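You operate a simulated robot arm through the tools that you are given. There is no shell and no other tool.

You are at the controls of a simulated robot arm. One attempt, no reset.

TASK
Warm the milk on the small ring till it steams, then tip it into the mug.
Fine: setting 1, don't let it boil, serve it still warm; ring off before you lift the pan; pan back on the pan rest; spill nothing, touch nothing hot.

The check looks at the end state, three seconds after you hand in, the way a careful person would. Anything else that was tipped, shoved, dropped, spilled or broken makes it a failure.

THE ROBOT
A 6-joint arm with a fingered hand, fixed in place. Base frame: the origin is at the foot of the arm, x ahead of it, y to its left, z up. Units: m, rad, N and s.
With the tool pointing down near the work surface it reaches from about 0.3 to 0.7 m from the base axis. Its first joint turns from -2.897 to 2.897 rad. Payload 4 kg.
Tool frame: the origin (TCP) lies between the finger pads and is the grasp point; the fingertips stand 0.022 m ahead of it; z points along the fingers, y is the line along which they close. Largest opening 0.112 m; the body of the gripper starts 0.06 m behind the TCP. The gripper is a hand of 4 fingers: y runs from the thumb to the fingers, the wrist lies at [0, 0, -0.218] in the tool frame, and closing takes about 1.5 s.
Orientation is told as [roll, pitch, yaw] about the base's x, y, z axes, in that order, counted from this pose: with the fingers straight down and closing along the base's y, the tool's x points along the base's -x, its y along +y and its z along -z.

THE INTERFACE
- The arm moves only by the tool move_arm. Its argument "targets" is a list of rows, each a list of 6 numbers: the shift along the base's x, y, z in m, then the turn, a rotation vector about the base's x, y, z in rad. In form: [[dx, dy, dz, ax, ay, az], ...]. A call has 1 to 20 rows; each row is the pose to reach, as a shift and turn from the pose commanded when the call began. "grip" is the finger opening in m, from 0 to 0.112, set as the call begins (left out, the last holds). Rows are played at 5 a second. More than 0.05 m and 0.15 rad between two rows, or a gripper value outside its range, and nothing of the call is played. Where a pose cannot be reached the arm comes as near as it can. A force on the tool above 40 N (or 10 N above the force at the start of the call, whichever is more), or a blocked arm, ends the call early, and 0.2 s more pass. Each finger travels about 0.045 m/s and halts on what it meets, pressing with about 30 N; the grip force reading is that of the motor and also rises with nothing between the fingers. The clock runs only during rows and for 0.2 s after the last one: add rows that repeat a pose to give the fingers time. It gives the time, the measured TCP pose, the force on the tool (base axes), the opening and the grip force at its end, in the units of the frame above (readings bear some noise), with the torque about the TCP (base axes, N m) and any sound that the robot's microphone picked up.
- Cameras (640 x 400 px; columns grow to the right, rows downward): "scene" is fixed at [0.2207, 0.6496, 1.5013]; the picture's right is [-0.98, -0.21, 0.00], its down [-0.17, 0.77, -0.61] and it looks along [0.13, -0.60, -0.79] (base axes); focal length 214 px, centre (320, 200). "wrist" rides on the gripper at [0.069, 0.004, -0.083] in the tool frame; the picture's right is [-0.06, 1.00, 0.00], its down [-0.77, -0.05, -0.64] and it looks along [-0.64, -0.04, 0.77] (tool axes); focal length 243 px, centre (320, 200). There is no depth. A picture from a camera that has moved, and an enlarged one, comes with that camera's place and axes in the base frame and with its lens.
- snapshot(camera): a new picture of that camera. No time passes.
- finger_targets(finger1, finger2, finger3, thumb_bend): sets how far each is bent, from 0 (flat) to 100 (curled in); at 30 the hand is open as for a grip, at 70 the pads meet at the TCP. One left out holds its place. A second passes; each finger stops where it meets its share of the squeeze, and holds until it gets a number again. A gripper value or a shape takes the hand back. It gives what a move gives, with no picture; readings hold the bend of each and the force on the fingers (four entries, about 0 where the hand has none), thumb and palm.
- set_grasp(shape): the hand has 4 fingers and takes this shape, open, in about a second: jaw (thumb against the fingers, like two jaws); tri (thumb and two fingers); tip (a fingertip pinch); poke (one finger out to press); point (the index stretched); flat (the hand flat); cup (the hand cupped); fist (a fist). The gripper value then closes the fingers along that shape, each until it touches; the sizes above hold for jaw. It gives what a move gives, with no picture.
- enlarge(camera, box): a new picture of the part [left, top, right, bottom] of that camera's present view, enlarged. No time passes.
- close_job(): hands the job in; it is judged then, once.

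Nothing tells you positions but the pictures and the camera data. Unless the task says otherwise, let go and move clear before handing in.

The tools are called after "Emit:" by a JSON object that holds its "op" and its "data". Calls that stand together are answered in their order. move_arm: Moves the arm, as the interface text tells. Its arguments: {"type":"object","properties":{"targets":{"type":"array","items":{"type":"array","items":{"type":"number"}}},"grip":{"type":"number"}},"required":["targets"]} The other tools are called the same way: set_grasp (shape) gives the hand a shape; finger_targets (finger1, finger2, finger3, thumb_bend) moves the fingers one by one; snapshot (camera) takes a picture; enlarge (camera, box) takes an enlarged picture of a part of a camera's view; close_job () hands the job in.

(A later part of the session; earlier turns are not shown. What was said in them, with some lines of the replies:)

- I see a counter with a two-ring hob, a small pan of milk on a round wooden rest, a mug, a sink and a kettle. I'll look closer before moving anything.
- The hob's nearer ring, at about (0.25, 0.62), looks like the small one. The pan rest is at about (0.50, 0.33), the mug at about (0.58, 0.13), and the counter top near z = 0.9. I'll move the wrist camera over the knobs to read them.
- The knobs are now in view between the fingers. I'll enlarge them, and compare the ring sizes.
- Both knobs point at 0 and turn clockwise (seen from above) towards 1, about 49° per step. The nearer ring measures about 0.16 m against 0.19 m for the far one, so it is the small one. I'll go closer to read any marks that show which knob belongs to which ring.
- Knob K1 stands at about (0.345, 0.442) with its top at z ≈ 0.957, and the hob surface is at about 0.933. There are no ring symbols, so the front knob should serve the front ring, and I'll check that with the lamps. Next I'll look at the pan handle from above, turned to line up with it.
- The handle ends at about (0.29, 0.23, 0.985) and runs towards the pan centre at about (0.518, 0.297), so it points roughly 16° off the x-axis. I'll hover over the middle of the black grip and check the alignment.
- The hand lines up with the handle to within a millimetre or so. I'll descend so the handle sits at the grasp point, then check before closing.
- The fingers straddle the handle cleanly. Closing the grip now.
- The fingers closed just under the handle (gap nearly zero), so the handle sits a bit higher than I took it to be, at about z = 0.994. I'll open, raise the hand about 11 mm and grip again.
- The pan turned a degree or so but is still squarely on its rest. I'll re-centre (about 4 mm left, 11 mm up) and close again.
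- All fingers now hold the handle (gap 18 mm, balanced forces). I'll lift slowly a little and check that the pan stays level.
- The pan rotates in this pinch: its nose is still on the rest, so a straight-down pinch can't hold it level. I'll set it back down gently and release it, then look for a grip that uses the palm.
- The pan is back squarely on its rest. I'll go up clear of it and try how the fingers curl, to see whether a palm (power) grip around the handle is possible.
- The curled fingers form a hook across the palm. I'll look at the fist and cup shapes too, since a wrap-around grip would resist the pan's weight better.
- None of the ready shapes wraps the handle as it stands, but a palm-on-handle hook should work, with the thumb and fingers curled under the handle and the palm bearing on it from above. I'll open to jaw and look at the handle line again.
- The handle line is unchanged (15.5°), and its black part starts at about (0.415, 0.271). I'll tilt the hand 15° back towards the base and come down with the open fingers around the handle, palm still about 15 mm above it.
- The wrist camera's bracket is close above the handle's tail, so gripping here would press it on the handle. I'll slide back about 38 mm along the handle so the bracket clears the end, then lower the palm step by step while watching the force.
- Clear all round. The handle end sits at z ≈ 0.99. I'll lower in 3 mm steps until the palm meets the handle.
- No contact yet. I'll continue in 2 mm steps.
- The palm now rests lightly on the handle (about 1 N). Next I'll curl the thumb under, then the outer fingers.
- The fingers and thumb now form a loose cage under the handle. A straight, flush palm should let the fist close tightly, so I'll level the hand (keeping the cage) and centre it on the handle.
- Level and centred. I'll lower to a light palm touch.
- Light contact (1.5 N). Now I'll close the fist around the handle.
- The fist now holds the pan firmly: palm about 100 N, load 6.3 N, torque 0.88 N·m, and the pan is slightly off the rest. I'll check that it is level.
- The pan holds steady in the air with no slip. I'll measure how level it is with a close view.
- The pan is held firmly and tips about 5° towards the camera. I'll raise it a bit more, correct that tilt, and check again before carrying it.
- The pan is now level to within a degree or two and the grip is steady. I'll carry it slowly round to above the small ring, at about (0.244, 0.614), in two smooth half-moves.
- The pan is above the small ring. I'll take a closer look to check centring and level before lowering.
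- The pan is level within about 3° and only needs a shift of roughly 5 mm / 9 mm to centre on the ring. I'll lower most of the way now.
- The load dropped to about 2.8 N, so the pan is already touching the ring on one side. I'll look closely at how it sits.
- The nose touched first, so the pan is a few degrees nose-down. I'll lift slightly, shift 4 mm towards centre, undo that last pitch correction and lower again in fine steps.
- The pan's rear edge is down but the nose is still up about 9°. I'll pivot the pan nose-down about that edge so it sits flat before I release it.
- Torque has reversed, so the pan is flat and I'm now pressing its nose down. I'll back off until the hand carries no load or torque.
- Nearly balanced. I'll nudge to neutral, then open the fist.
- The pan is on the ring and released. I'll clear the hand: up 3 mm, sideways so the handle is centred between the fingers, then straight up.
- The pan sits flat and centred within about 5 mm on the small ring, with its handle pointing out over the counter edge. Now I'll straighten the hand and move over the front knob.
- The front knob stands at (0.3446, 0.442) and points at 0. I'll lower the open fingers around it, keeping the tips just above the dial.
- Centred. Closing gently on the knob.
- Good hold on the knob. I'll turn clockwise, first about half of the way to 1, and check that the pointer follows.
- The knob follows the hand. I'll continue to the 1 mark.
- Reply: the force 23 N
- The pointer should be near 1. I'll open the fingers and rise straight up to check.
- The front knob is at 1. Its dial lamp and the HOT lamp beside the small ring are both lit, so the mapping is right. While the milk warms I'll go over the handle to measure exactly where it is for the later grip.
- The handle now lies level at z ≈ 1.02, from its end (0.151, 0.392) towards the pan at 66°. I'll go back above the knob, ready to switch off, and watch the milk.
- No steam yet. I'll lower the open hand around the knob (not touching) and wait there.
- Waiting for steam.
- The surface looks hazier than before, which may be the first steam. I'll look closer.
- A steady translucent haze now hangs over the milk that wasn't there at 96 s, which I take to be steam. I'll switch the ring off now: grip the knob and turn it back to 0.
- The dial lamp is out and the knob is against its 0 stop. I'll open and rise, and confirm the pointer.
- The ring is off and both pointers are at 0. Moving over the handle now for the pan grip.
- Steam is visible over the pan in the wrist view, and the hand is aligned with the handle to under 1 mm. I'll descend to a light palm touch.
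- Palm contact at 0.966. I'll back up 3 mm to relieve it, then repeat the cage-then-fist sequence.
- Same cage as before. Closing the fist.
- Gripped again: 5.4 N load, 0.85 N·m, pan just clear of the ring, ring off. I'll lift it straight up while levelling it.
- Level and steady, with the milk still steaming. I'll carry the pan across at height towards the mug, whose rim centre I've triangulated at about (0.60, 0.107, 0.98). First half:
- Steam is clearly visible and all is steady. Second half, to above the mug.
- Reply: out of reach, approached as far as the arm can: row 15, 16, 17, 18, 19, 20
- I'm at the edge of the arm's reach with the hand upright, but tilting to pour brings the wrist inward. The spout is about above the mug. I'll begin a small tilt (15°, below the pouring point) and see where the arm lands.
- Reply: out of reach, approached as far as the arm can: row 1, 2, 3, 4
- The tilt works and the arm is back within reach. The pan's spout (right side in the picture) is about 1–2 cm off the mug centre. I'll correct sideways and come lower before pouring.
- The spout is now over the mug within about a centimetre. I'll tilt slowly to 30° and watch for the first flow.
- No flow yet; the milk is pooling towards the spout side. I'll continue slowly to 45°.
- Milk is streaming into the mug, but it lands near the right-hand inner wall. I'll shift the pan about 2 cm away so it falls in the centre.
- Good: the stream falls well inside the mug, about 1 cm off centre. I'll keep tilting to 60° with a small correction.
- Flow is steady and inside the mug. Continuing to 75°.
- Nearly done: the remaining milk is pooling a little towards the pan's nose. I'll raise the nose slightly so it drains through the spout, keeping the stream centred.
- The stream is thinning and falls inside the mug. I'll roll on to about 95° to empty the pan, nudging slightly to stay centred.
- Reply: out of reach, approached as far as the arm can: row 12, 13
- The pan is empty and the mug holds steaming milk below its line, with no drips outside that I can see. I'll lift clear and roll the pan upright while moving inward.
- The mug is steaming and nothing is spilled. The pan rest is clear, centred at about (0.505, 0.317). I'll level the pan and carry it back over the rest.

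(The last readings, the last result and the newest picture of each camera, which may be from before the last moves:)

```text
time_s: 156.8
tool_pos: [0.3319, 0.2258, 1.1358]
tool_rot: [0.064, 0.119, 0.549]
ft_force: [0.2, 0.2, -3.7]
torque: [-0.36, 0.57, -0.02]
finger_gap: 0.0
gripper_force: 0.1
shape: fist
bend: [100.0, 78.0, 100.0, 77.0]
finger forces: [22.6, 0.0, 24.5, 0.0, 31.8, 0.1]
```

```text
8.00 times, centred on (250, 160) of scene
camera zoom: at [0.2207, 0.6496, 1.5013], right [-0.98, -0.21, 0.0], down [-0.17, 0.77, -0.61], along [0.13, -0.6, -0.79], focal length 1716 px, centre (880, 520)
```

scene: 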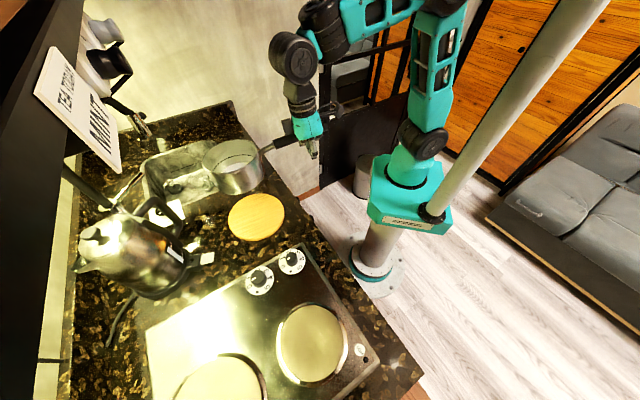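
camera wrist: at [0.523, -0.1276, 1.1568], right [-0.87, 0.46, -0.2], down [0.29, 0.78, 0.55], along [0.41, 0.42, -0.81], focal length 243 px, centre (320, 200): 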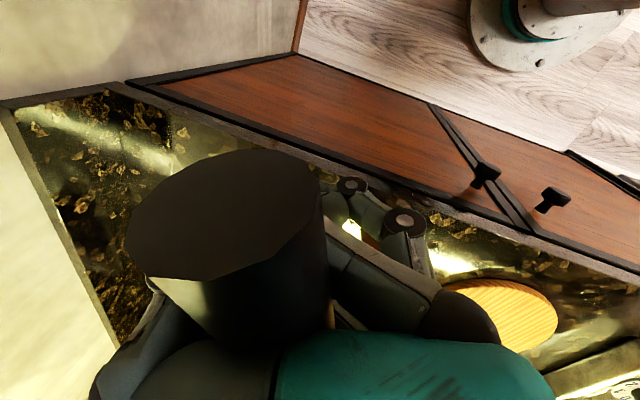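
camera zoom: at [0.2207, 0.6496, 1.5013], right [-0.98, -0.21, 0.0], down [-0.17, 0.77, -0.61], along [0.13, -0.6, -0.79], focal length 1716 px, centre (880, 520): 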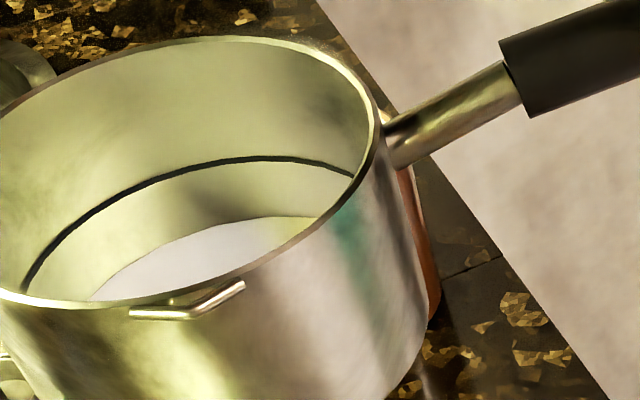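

The pan is empty (its pale floor shows, about 36 mm below the fill line) and it hangs over the rest's centre. I'll lower it, quickly at first and then in fine steps.

Emit:
{"op": "move_arm", "data": {"targets": [[0, 0, -0.008, 0, 0, 0], [0, 0, -0.022, 0, 0, 0], [0, 0, -0.04, 0, 0, 0], [0, 0, -0.06, 0, 0, 0], [0, 0, -0.08, 0, 0, 0], [0, 0, -0.1, 0, 0, 0], [0, 0, -0.12, 0, 0, 0], [0, 0, -0.138, 0, 0, 0], [0, 0, -0.152, 0, 0, 0], [0, 0, -0.162, 0, 0, 0], [0, 0, -0.168, 0, 0, 0], [0, 0, -0.168, 0, 0, 0]]}}

Emit:
{"op": "enlarge", "data": {"camera": "scene", "box": [205, 150, 345, 250]}}

```text
time_s: 159.4
tool_pos: [0.3313, 0.2262, 0.9668]
tool_rot: [0.066, 0.119, 0.549]
ft_force: [0.0, -0.1, -4.1]
torque: [-0.32, 0.56, 0.0]
finger_gap: 0.0001
gripper_force: 0.1
shape: fist
bend: [100.0, 78.0, 100.0, 77.0]
finger forces: [23.3, 0.0, 24.9, 0.1, 31.9, 0.0]
```

```text
4.00 times, centred on (275, 200) of scene
camera zoom: at [0.2207, 0.6496, 1.5013], right [-0.98, -0.21, 0.0], down [-0.17, 0.77, -0.61], along [0.13, -0.6, -0.79], focal length 858 px, centre (500, 200)
```

zoom: 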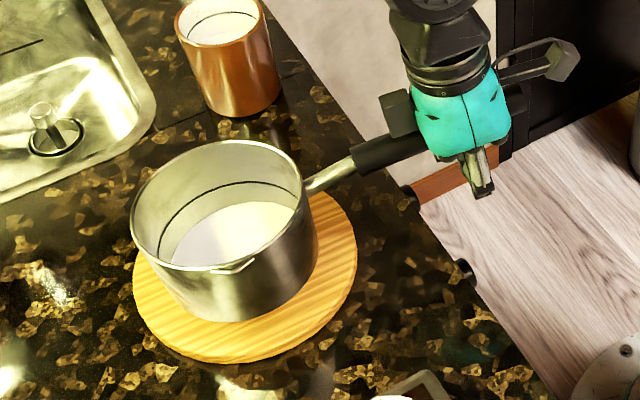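

Emit:
{"op": "move_arm", "data": {"targets": [[0, -0.002, -0.004, 0, 0, 0], [0, -0.004, -0.008, 0, 0, 0], [0, -0.005, -0.012, 0, 0, 0], [0, -0.005, -0.012, 0, 0, 0]]}}

Emit:
{"op": "move_arm", "data": {"targets": [[0, 0, -0.002, 0, 0, 0], [0, 0, -0.004, 0, 0, 0], [0, 0, -0.004, 0, 0, 0]]}}

Emit:
{"op": "move_arm", "data": {"targets": [[0, 0, -0.002, 0, 0, 0], [0, 0, -0.004, 0, 0, 0], [0, 0, -0.004, 0, 0, 0]]}}

```text
time_s: 160.4
tool_pos: [0.3315, 0.2197, 0.9547]
tool_rot: [0.066, 0.118, 0.549]
ft_force: [-0.3, 0.0, -2.5]
torque: [-0.31, 0.56, -0.03]
finger_gap: 0.0
gripper_force: 0.1
shape: fist
bend: [100.0, 78.0, 100.0, 77.0]
finger forces: [23.6, 0.0, 24.9, 0.1, 31.7, 0.0]
```

```text
time_s: 161.2
tool_pos: [0.3317, 0.2196, 0.9526]
tool_rot: [0.063, 0.119, 0.55]
ft_force: [-0.2, 0.5, -2.8]
torque: [-0.34, 0.58, 0.0]
finger_gap: 0.0004
gripper_force: 0.0
shape: fist
bend: [100.0, 78.0, 100.0, 77.0]
finger forces: [23.7, 0.0, 24.8, 0.0, 31.7, 0.1]
```

```text
time_s: 162.0
tool_pos: [0.331, 0.2207, 0.9469]
tool_rot: [0.066, 0.119, 0.551]
ft_force: [-0.3, -0.3, -3.4]
torque: [-0.33, 0.55, 0.0]
finger_gap: 0.0
gripper_force: 0.0
shape: fist
bend: [100.0, 78.0, 100.0, 77.0]
finger forces: [23.8, 0.0, 24.8, 0.0, 31.6, 0.0]
```

Not in contact yet (torque unchanged). I'll continue in small steps.

Emit:
{"op": "move_arm", "data": {"targets": [[0, 0, -0.002, 0, 0, 0], [0, 0, -0.003, 0, 0, 0], [0, 0, -0.003, 0, 0, 0]]}}

Emit:
{"op": "move_arm", "data": {"targets": [[0, 0, -0.002, 0, 0, 0], [0, 0, -0.003, 0, 0, 0], [0, 0, -0.003, 0, 0, 0]]}}

Emit:
{"op": "move_arm", "data": {"targets": [[0, 0, -0.002, 0, 0, 0], [0, 0, -0.003, 0, 0, 0], [0, 0, -0.003, 0, 0, 0]]}}

Emit:
{"op": "enlarge", "data": {"camera": "scene", "box": [205, 150, 345, 250]}}

```text
time_s: 162.8
tool_pos: [0.3314, 0.2185, 0.9463]
tool_rot: [0.064, 0.12, 0.55]
ft_force: [0.4, 0.1, -4.5]
torque: [-0.33, 0.51, 0.01]
finger_gap: 0.0
gripper_force: 0.1
shape: fist
bend: [100.0, 78.0, 100.0, 77.0]
finger forces: [23.9, 0.0, 24.8, 0.0, 31.6, 0.0]
```

```text
time_s: 163.6
tool_pos: [0.331, 0.2191, 0.9414]
tool_rot: [0.064, 0.117, 0.55]
ft_force: [-0.6, 0.6, -4.0]
torque: [-0.31, 0.55, 0.01]
finger_gap: 0.0
gripper_force: 0.0
shape: fist
bend: [100.0, 78.0, 100.0, 77.0]
finger forces: [24.2, 0.0, 25.0, 0.1, 31.5, 0.0]
```

```text
time_s: 164.4
tool_pos: [0.3304, 0.2199, 0.9385]
tool_rot: [0.064, 0.119, 0.551]
ft_force: [0.5, 0.5, -3.6]
torque: [-0.35, 0.49, -0.01]
finger_gap: 0.0
gripper_force: 0.1
shape: fist
bend: [100.0, 78.0, 100.0, 77.0]
finger forces: [24.3, 0.0, 24.9, 0.0, 31.4, 0.1]
```

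```text
4.00 times, centred on (275, 200) of scene
camera zoom: at [0.2207, 0.6496, 1.5013], right [-0.98, -0.21, 0.0], down [-0.17, 0.77, -0.61], along [0.13, -0.6, -0.79], focal length 858 px, centre (500, 200)
```

zoom: 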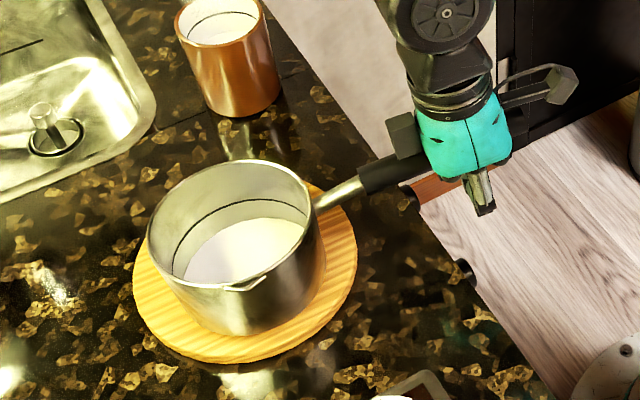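

Emit:
{"op": "move_arm", "data": {"targets": [[0, 0, -0.002, 0, 0, 0], [0, 0, -0.003, 0, 0, 0], [0, 0, -0.003, 0, 0, 0]]}}

Emit:
{"op": "move_arm", "data": {"targets": [[0, 0, -0.002, 0, 0, 0], [0, 0, -0.003, 0, 0, 0], [0, 0, -0.003, 0, 0, 0]]}}

Emit:
{"op": "enlarge", "data": {"camera": "scene", "box": [215, 170, 295, 245]}}

```text
time_s: 165.2
tool_pos: [0.3314, 0.2197, 0.9358]
tool_rot: [0.064, 0.119, 0.549]
ft_force: [-0.1, 0.1, -4.0]
torque: [-0.3, 0.55, 0.02]
finger_gap: 0.0002
gripper_force: 0.0
shape: fist
bend: [100.0, 78.0, 100.0, 77.0]
finger forces: [24.5, 0.0, 24.6, 0.0, 31.2, 0.0]
```

```text
time_s: 166.0
tool_pos: [0.3321, 0.2196, 0.9335]
tool_rot: [0.064, 0.119, 0.549]
ft_force: [-1.8, 1.3, 0.3]
torque: [-0.06, -0.28, 0.25]
finger_gap: 0.0
gripper_force: 0.1
shape: fist
bend: [100.0, 78.0, 100.0, 77.0]
finger forces: [25.1, 0.1, 23.0, 0.0, 30.2, 0.1]
```

```text
5.33 times, centred on (255, 208) of scene
camera zoom: at [0.2207, 0.6496, 1.5013], right [-0.98, -0.21, 0.0], down [-0.17, 0.77, -0.61], along [0.13, -0.6, -0.79], focal length 1144 px, centre (667, 160)
```

zoom: 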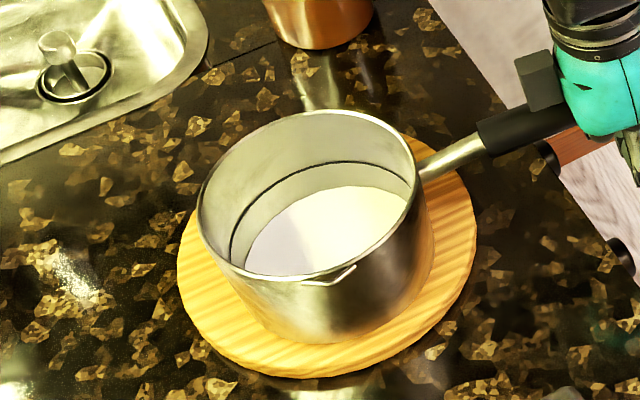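

The pan has landed: load gone within one 3 mm step, and it sits flat and well inside the rest. I'll loosen the fist to the open cage first, then check.

Emit:
{"op": "move_arm", "data": {"targets": [[0, 0, 0.001, 0, 0, 0], [0, 0, 0.001, 0, 0, 0]]}}

Emit:
{"op": "finger_targets", "data": {"finger1": 100, "finger2": 78, "finger3": 100, "thumb_bend": 100}}

Emit:
{"op": "snapshot", "data": {"camera": "wrist"}}

Emit:
{"op": "enlarge", "data": {"camera": "scene", "box": [205, 150, 345, 250]}}

```text
time_s: 166.6
tool_pos: [0.3321, 0.219, 0.9339]
tool_rot: [0.066, 0.119, 0.549]
ft_force: [0.0, 1.0, -2.4]
torque: [-0.24, 0.22, 0.12]
finger_gap: 0.0001
gripper_force: 0.0
shape: fist
bend: [100.0, 78.0, 100.0, 77.0]
finger forces: [25.0, 0.0, 23.8, 0.1, 31.0, 0.0]
```

```text
time_s: 167.6
tool_pos: [0.332, 0.2191, 0.9344]
tool_rot: [0.065, 0.118, 0.551]
ft_force: [-0.1, -0.3, 0.4]
torque: [0.02, 0.04, -0.02]
finger_gap: 0.0276
gripper_force: 0.2
shape: fingers
bend: [100.0, 76.0, 100.0, 97.0]
finger forces: [0.0, 0.0, 0.0, 0.0, 0.4, 0.0]
```

```text
taken
camera wrist: at [0.282, 0.1871, 1.0249], right [-0.46, 0.89, 0.06], down [0.76, 0.36, 0.54], along [0.46, 0.29, -0.84], focal length 243 px, centre (320, 200)
```

wrist: 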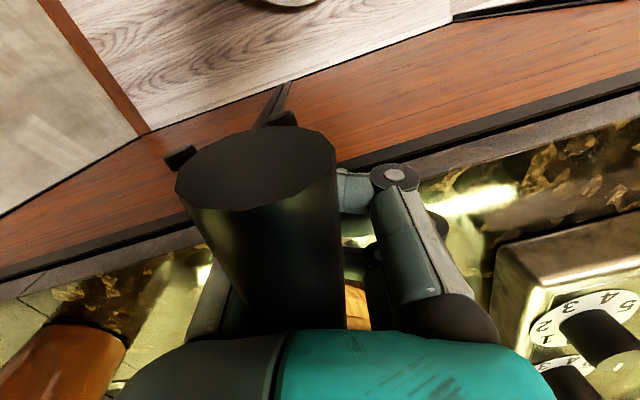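

```text
4.00 times, centred on (275, 200) of scene
camera zoom: at [0.2207, 0.6496, 1.5013], right [-0.98, -0.21, 0.0], down [-0.17, 0.77, -0.61], along [0.13, -0.6, -0.79], focal length 858 px, centre (500, 200)
```

zoom: 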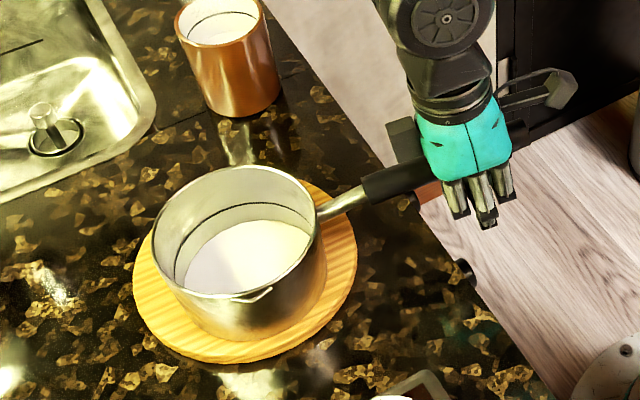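

The pan rests freely. I'll raise the hand a few millimetres, centre it on the handle, open fully and go straight up.

Emit:
{"op": "move_arm", "data": {"targets": [[0, 0, 0.004, 0, 0, 0], [0.002, -0.0035, 0.007, 0, 0, 0], [0.004, -0.007, 0.008, 0, 0, 0], [0.004, -0.007, 0.008, 0, 0, 0]]}}

Emit:
{"op": "set_grasp", "data": {"shape": "jaw"}}

Emit:
{"op": "snapshot", "data": {"camera": "wrist"}}

```text
time_s: 168.6
tool_pos: [0.335, 0.2126, 0.9429]
tool_rot: [0.064, 0.118, 0.549]
ft_force: [0.3, 0.3, 0.0]
torque: [-0.01, 0.01, -0.03]
finger_gap: 0.0277
gripper_force: 0.0
shape: fingers
bend: [100.0, 76.0, 100.0, 98.0]
finger forces: [0.0, 0.0, 0.0, 0.0, 0.0, 0.1]
```

```text
time_s: 169.5
tool_pos: [0.3359, 0.2125, 0.942]
tool_rot: [0.065, 0.119, 0.549]
ft_force: [-0.7, -0.1, 0.3]
torque: [-0.01, -0.02, 0.0]
finger_gap: 0.1118
gripper_force: 0.1
shape: jaw
bend: [30.0, 30.0, 30.0, 30.0]
finger forces: [0.0, 0.1, 0.0, 0.0, 0.1, 0.0]
```

```text
taken
camera wrist: at [0.2857, 0.1801, 1.0329], right [-0.46, 0.89, 0.06], down [0.76, 0.36, 0.54], along [0.46, 0.29, -0.84], focal length 243 px, centre (320, 200)
```

wrist: 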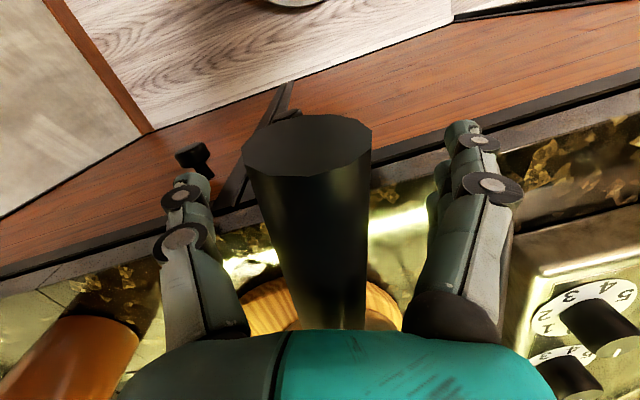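

Open with the handle centred and nothing touched. Going straight up and back, clear of everything.

Emit:
{"op": "move_arm", "data": {"targets": [[0, 0, 0.02, 0, 0, 0], [0, 0, 0.045, 0, 0, 0], [0, 0, 0.075, 0, 0, 0], [0, 0, 0.11, 0, 0, 0], [0, 0, 0.15, 0, 0, 0], [-0.03, 0.0, 0.18, 0, 0, 0], [-0.05, 0.0, 0.2, 0, 0, 0], [-0.06, 0.0, 0.21, 0, 0, 0]]}}

Emit:
{"op": "snapshot", "data": {"camera": "scene"}}

Emit:
{"op": "snapshot", "data": {"camera": "wrist"}}

Emit:
{"op": "enlarge", "data": {"camera": "scene", "box": [205, 130, 335, 250]}}

Emit:
{"op": "enlarge", "data": {"camera": "scene", "box": [220, 230, 380, 400]}}

```text
time_s: 171.3
tool_pos: [0.2765, 0.2139, 1.1518]
tool_rot: [0.065, 0.12, 0.55]
ft_force: [0.0, 0.6, 0.6]
torque: [0.05, -0.01, 0.0]
finger_gap: 0.112
gripper_force: 0.0
shape: jaw
bend: [30.0, 30.0, 30.0, 30.0]
finger forces: [0.1, 0.0, 0.0, 0.0, 0.1, 0.0]
```

```text
taken
```

scene: 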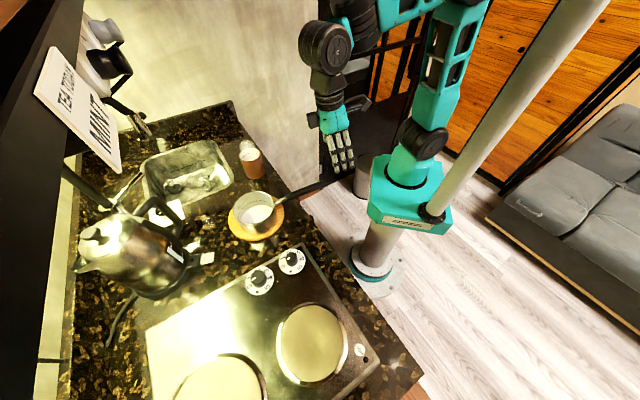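

```text
taken
camera wrist: at [0.2265, 0.182, 1.2428], right [-0.46, 0.89, 0.06], down [0.76, 0.36, 0.54], along [0.46, 0.29, -0.84], focal length 243 px, centre (320, 200)
```

wrist: 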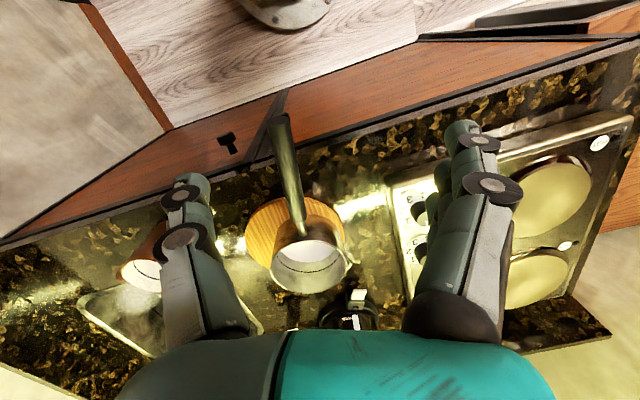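

```text
3.33 times, centred on (270, 190) of scene
camera zoom: at [0.2207, 0.6496, 1.5013], right [-0.98, -0.21, 0.0], down [-0.17, 0.77, -0.61], along [0.13, -0.6, -0.79], focal length 715 px, centre (487, 233)
```

zoom: 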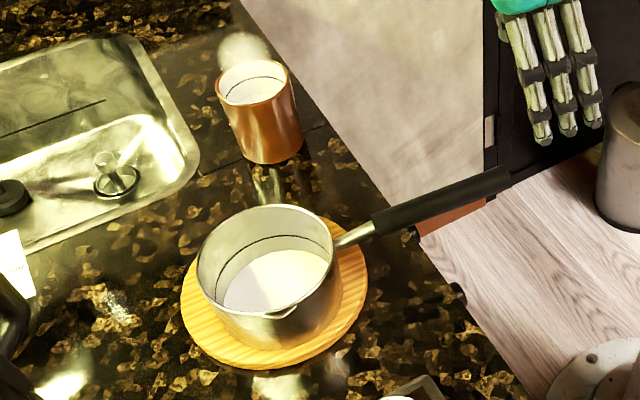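

```text
2.35 times, centred on (300, 315) of scene
camera zoom: at [0.2207, 0.6496, 1.5013], right [-0.98, -0.21, 0.0], down [-0.17, 0.77, -0.61], along [0.13, -0.6, -0.79], focal length 505 px, centre (367, -71)
```

zoom: 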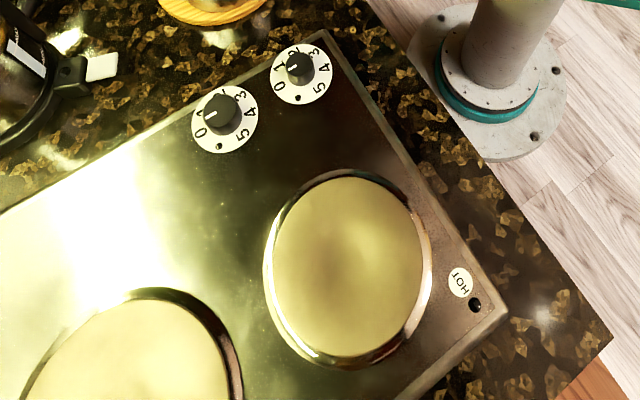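

Emit:
{"op": "enlarge", "data": {"camera": "wrist", "box": [240, 190, 360, 300]}}

Emit:
{"op": "enlarge", "data": {"camera": "scene", "box": [230, 130, 280, 185]}}

Emit:
{"op": "enlarge", "data": {"camera": "scene", "box": [230, 185, 290, 235]}}

```text
3.64 times, centred on (300, 245) of wrist
camera zoom: at [0.2265, 0.182, 1.2428], right [-0.46, 0.89, 0.06], down [0.76, 0.36, 0.54], along [0.46, 0.29, -0.84], focal length 882 px, centre (393, 36)
```

zoom: 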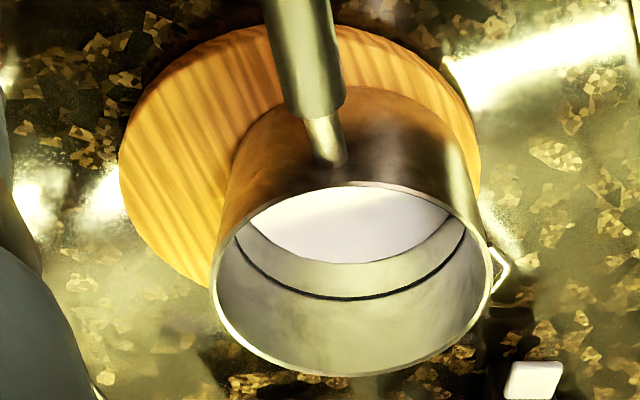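

```text
7.27 times, centred on (255, 158) of scene
camera zoom: at [0.2207, 0.6496, 1.5013], right [-0.98, -0.21, 0.0], down [-0.17, 0.77, -0.61], along [0.13, -0.6, -0.79], focal length 1560 px, centre (793, 509)
```

zoom: 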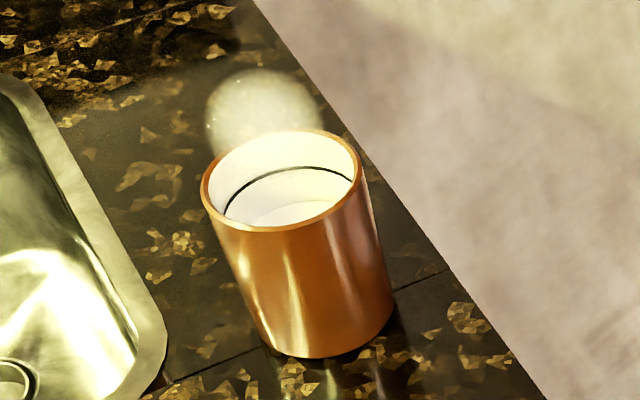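

```text
8.00 times, centred on (260, 210) of scene
camera zoom: at [0.2207, 0.6496, 1.5013], right [-0.98, -0.21, 0.0], down [-0.17, 0.77, -0.61], along [0.13, -0.6, -0.79], focal length 1716 px, centre (800, 120)
```

zoom: 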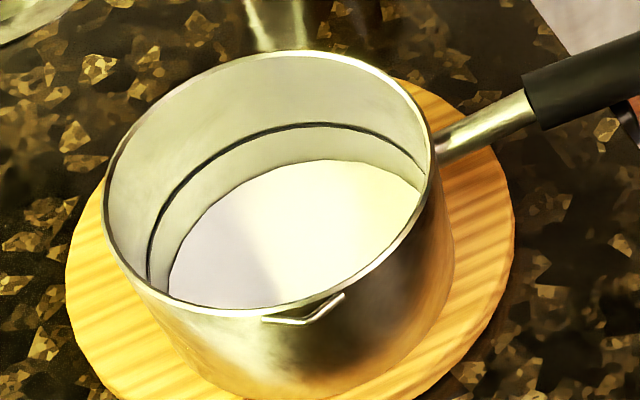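

The end state checks out:
- **Milk:** it is in the mug and still steaming, with no drops on the counter.
- **Hob:** both knobs are at 0 and the lamps are out.
- **Pan:** it is empty and stands flat on its rest.
- **Arm:** it is open and clear of everything.

I'm handing the job in while the milk is warm.

Emit:
{"op": "close_job", "data": {}}

```text
The job is handed in.
```

The milk was warmed on the small ring at setting 1 until it steamed, then poured into the mug, where it was still steaming when I handed in. I saw no sign of boiling.

- **Hob:** I turned the ring off before lifting the pan. Both knobs are at 0 and the lamps are out.
- **Pan:** it is back on the rest, flat and near the middle. It looked empty after the pour; its pale floor is hard to tell from a thin film of milk, so I can't rule out a trace left in it.
- **Spills and contact:** I saw no drops on the counter or down the mug. After heating, the hand touched only the black part of the pan handle and the knob.

My first two grips on the cold pan's handle failed. One closed under the handle and turned the pan about a degree. The other let the pan tip a few degrees when I lifted it, so I set it back down. Nothing spilled either time. A full wrap-around grip then held for the rest of the job.
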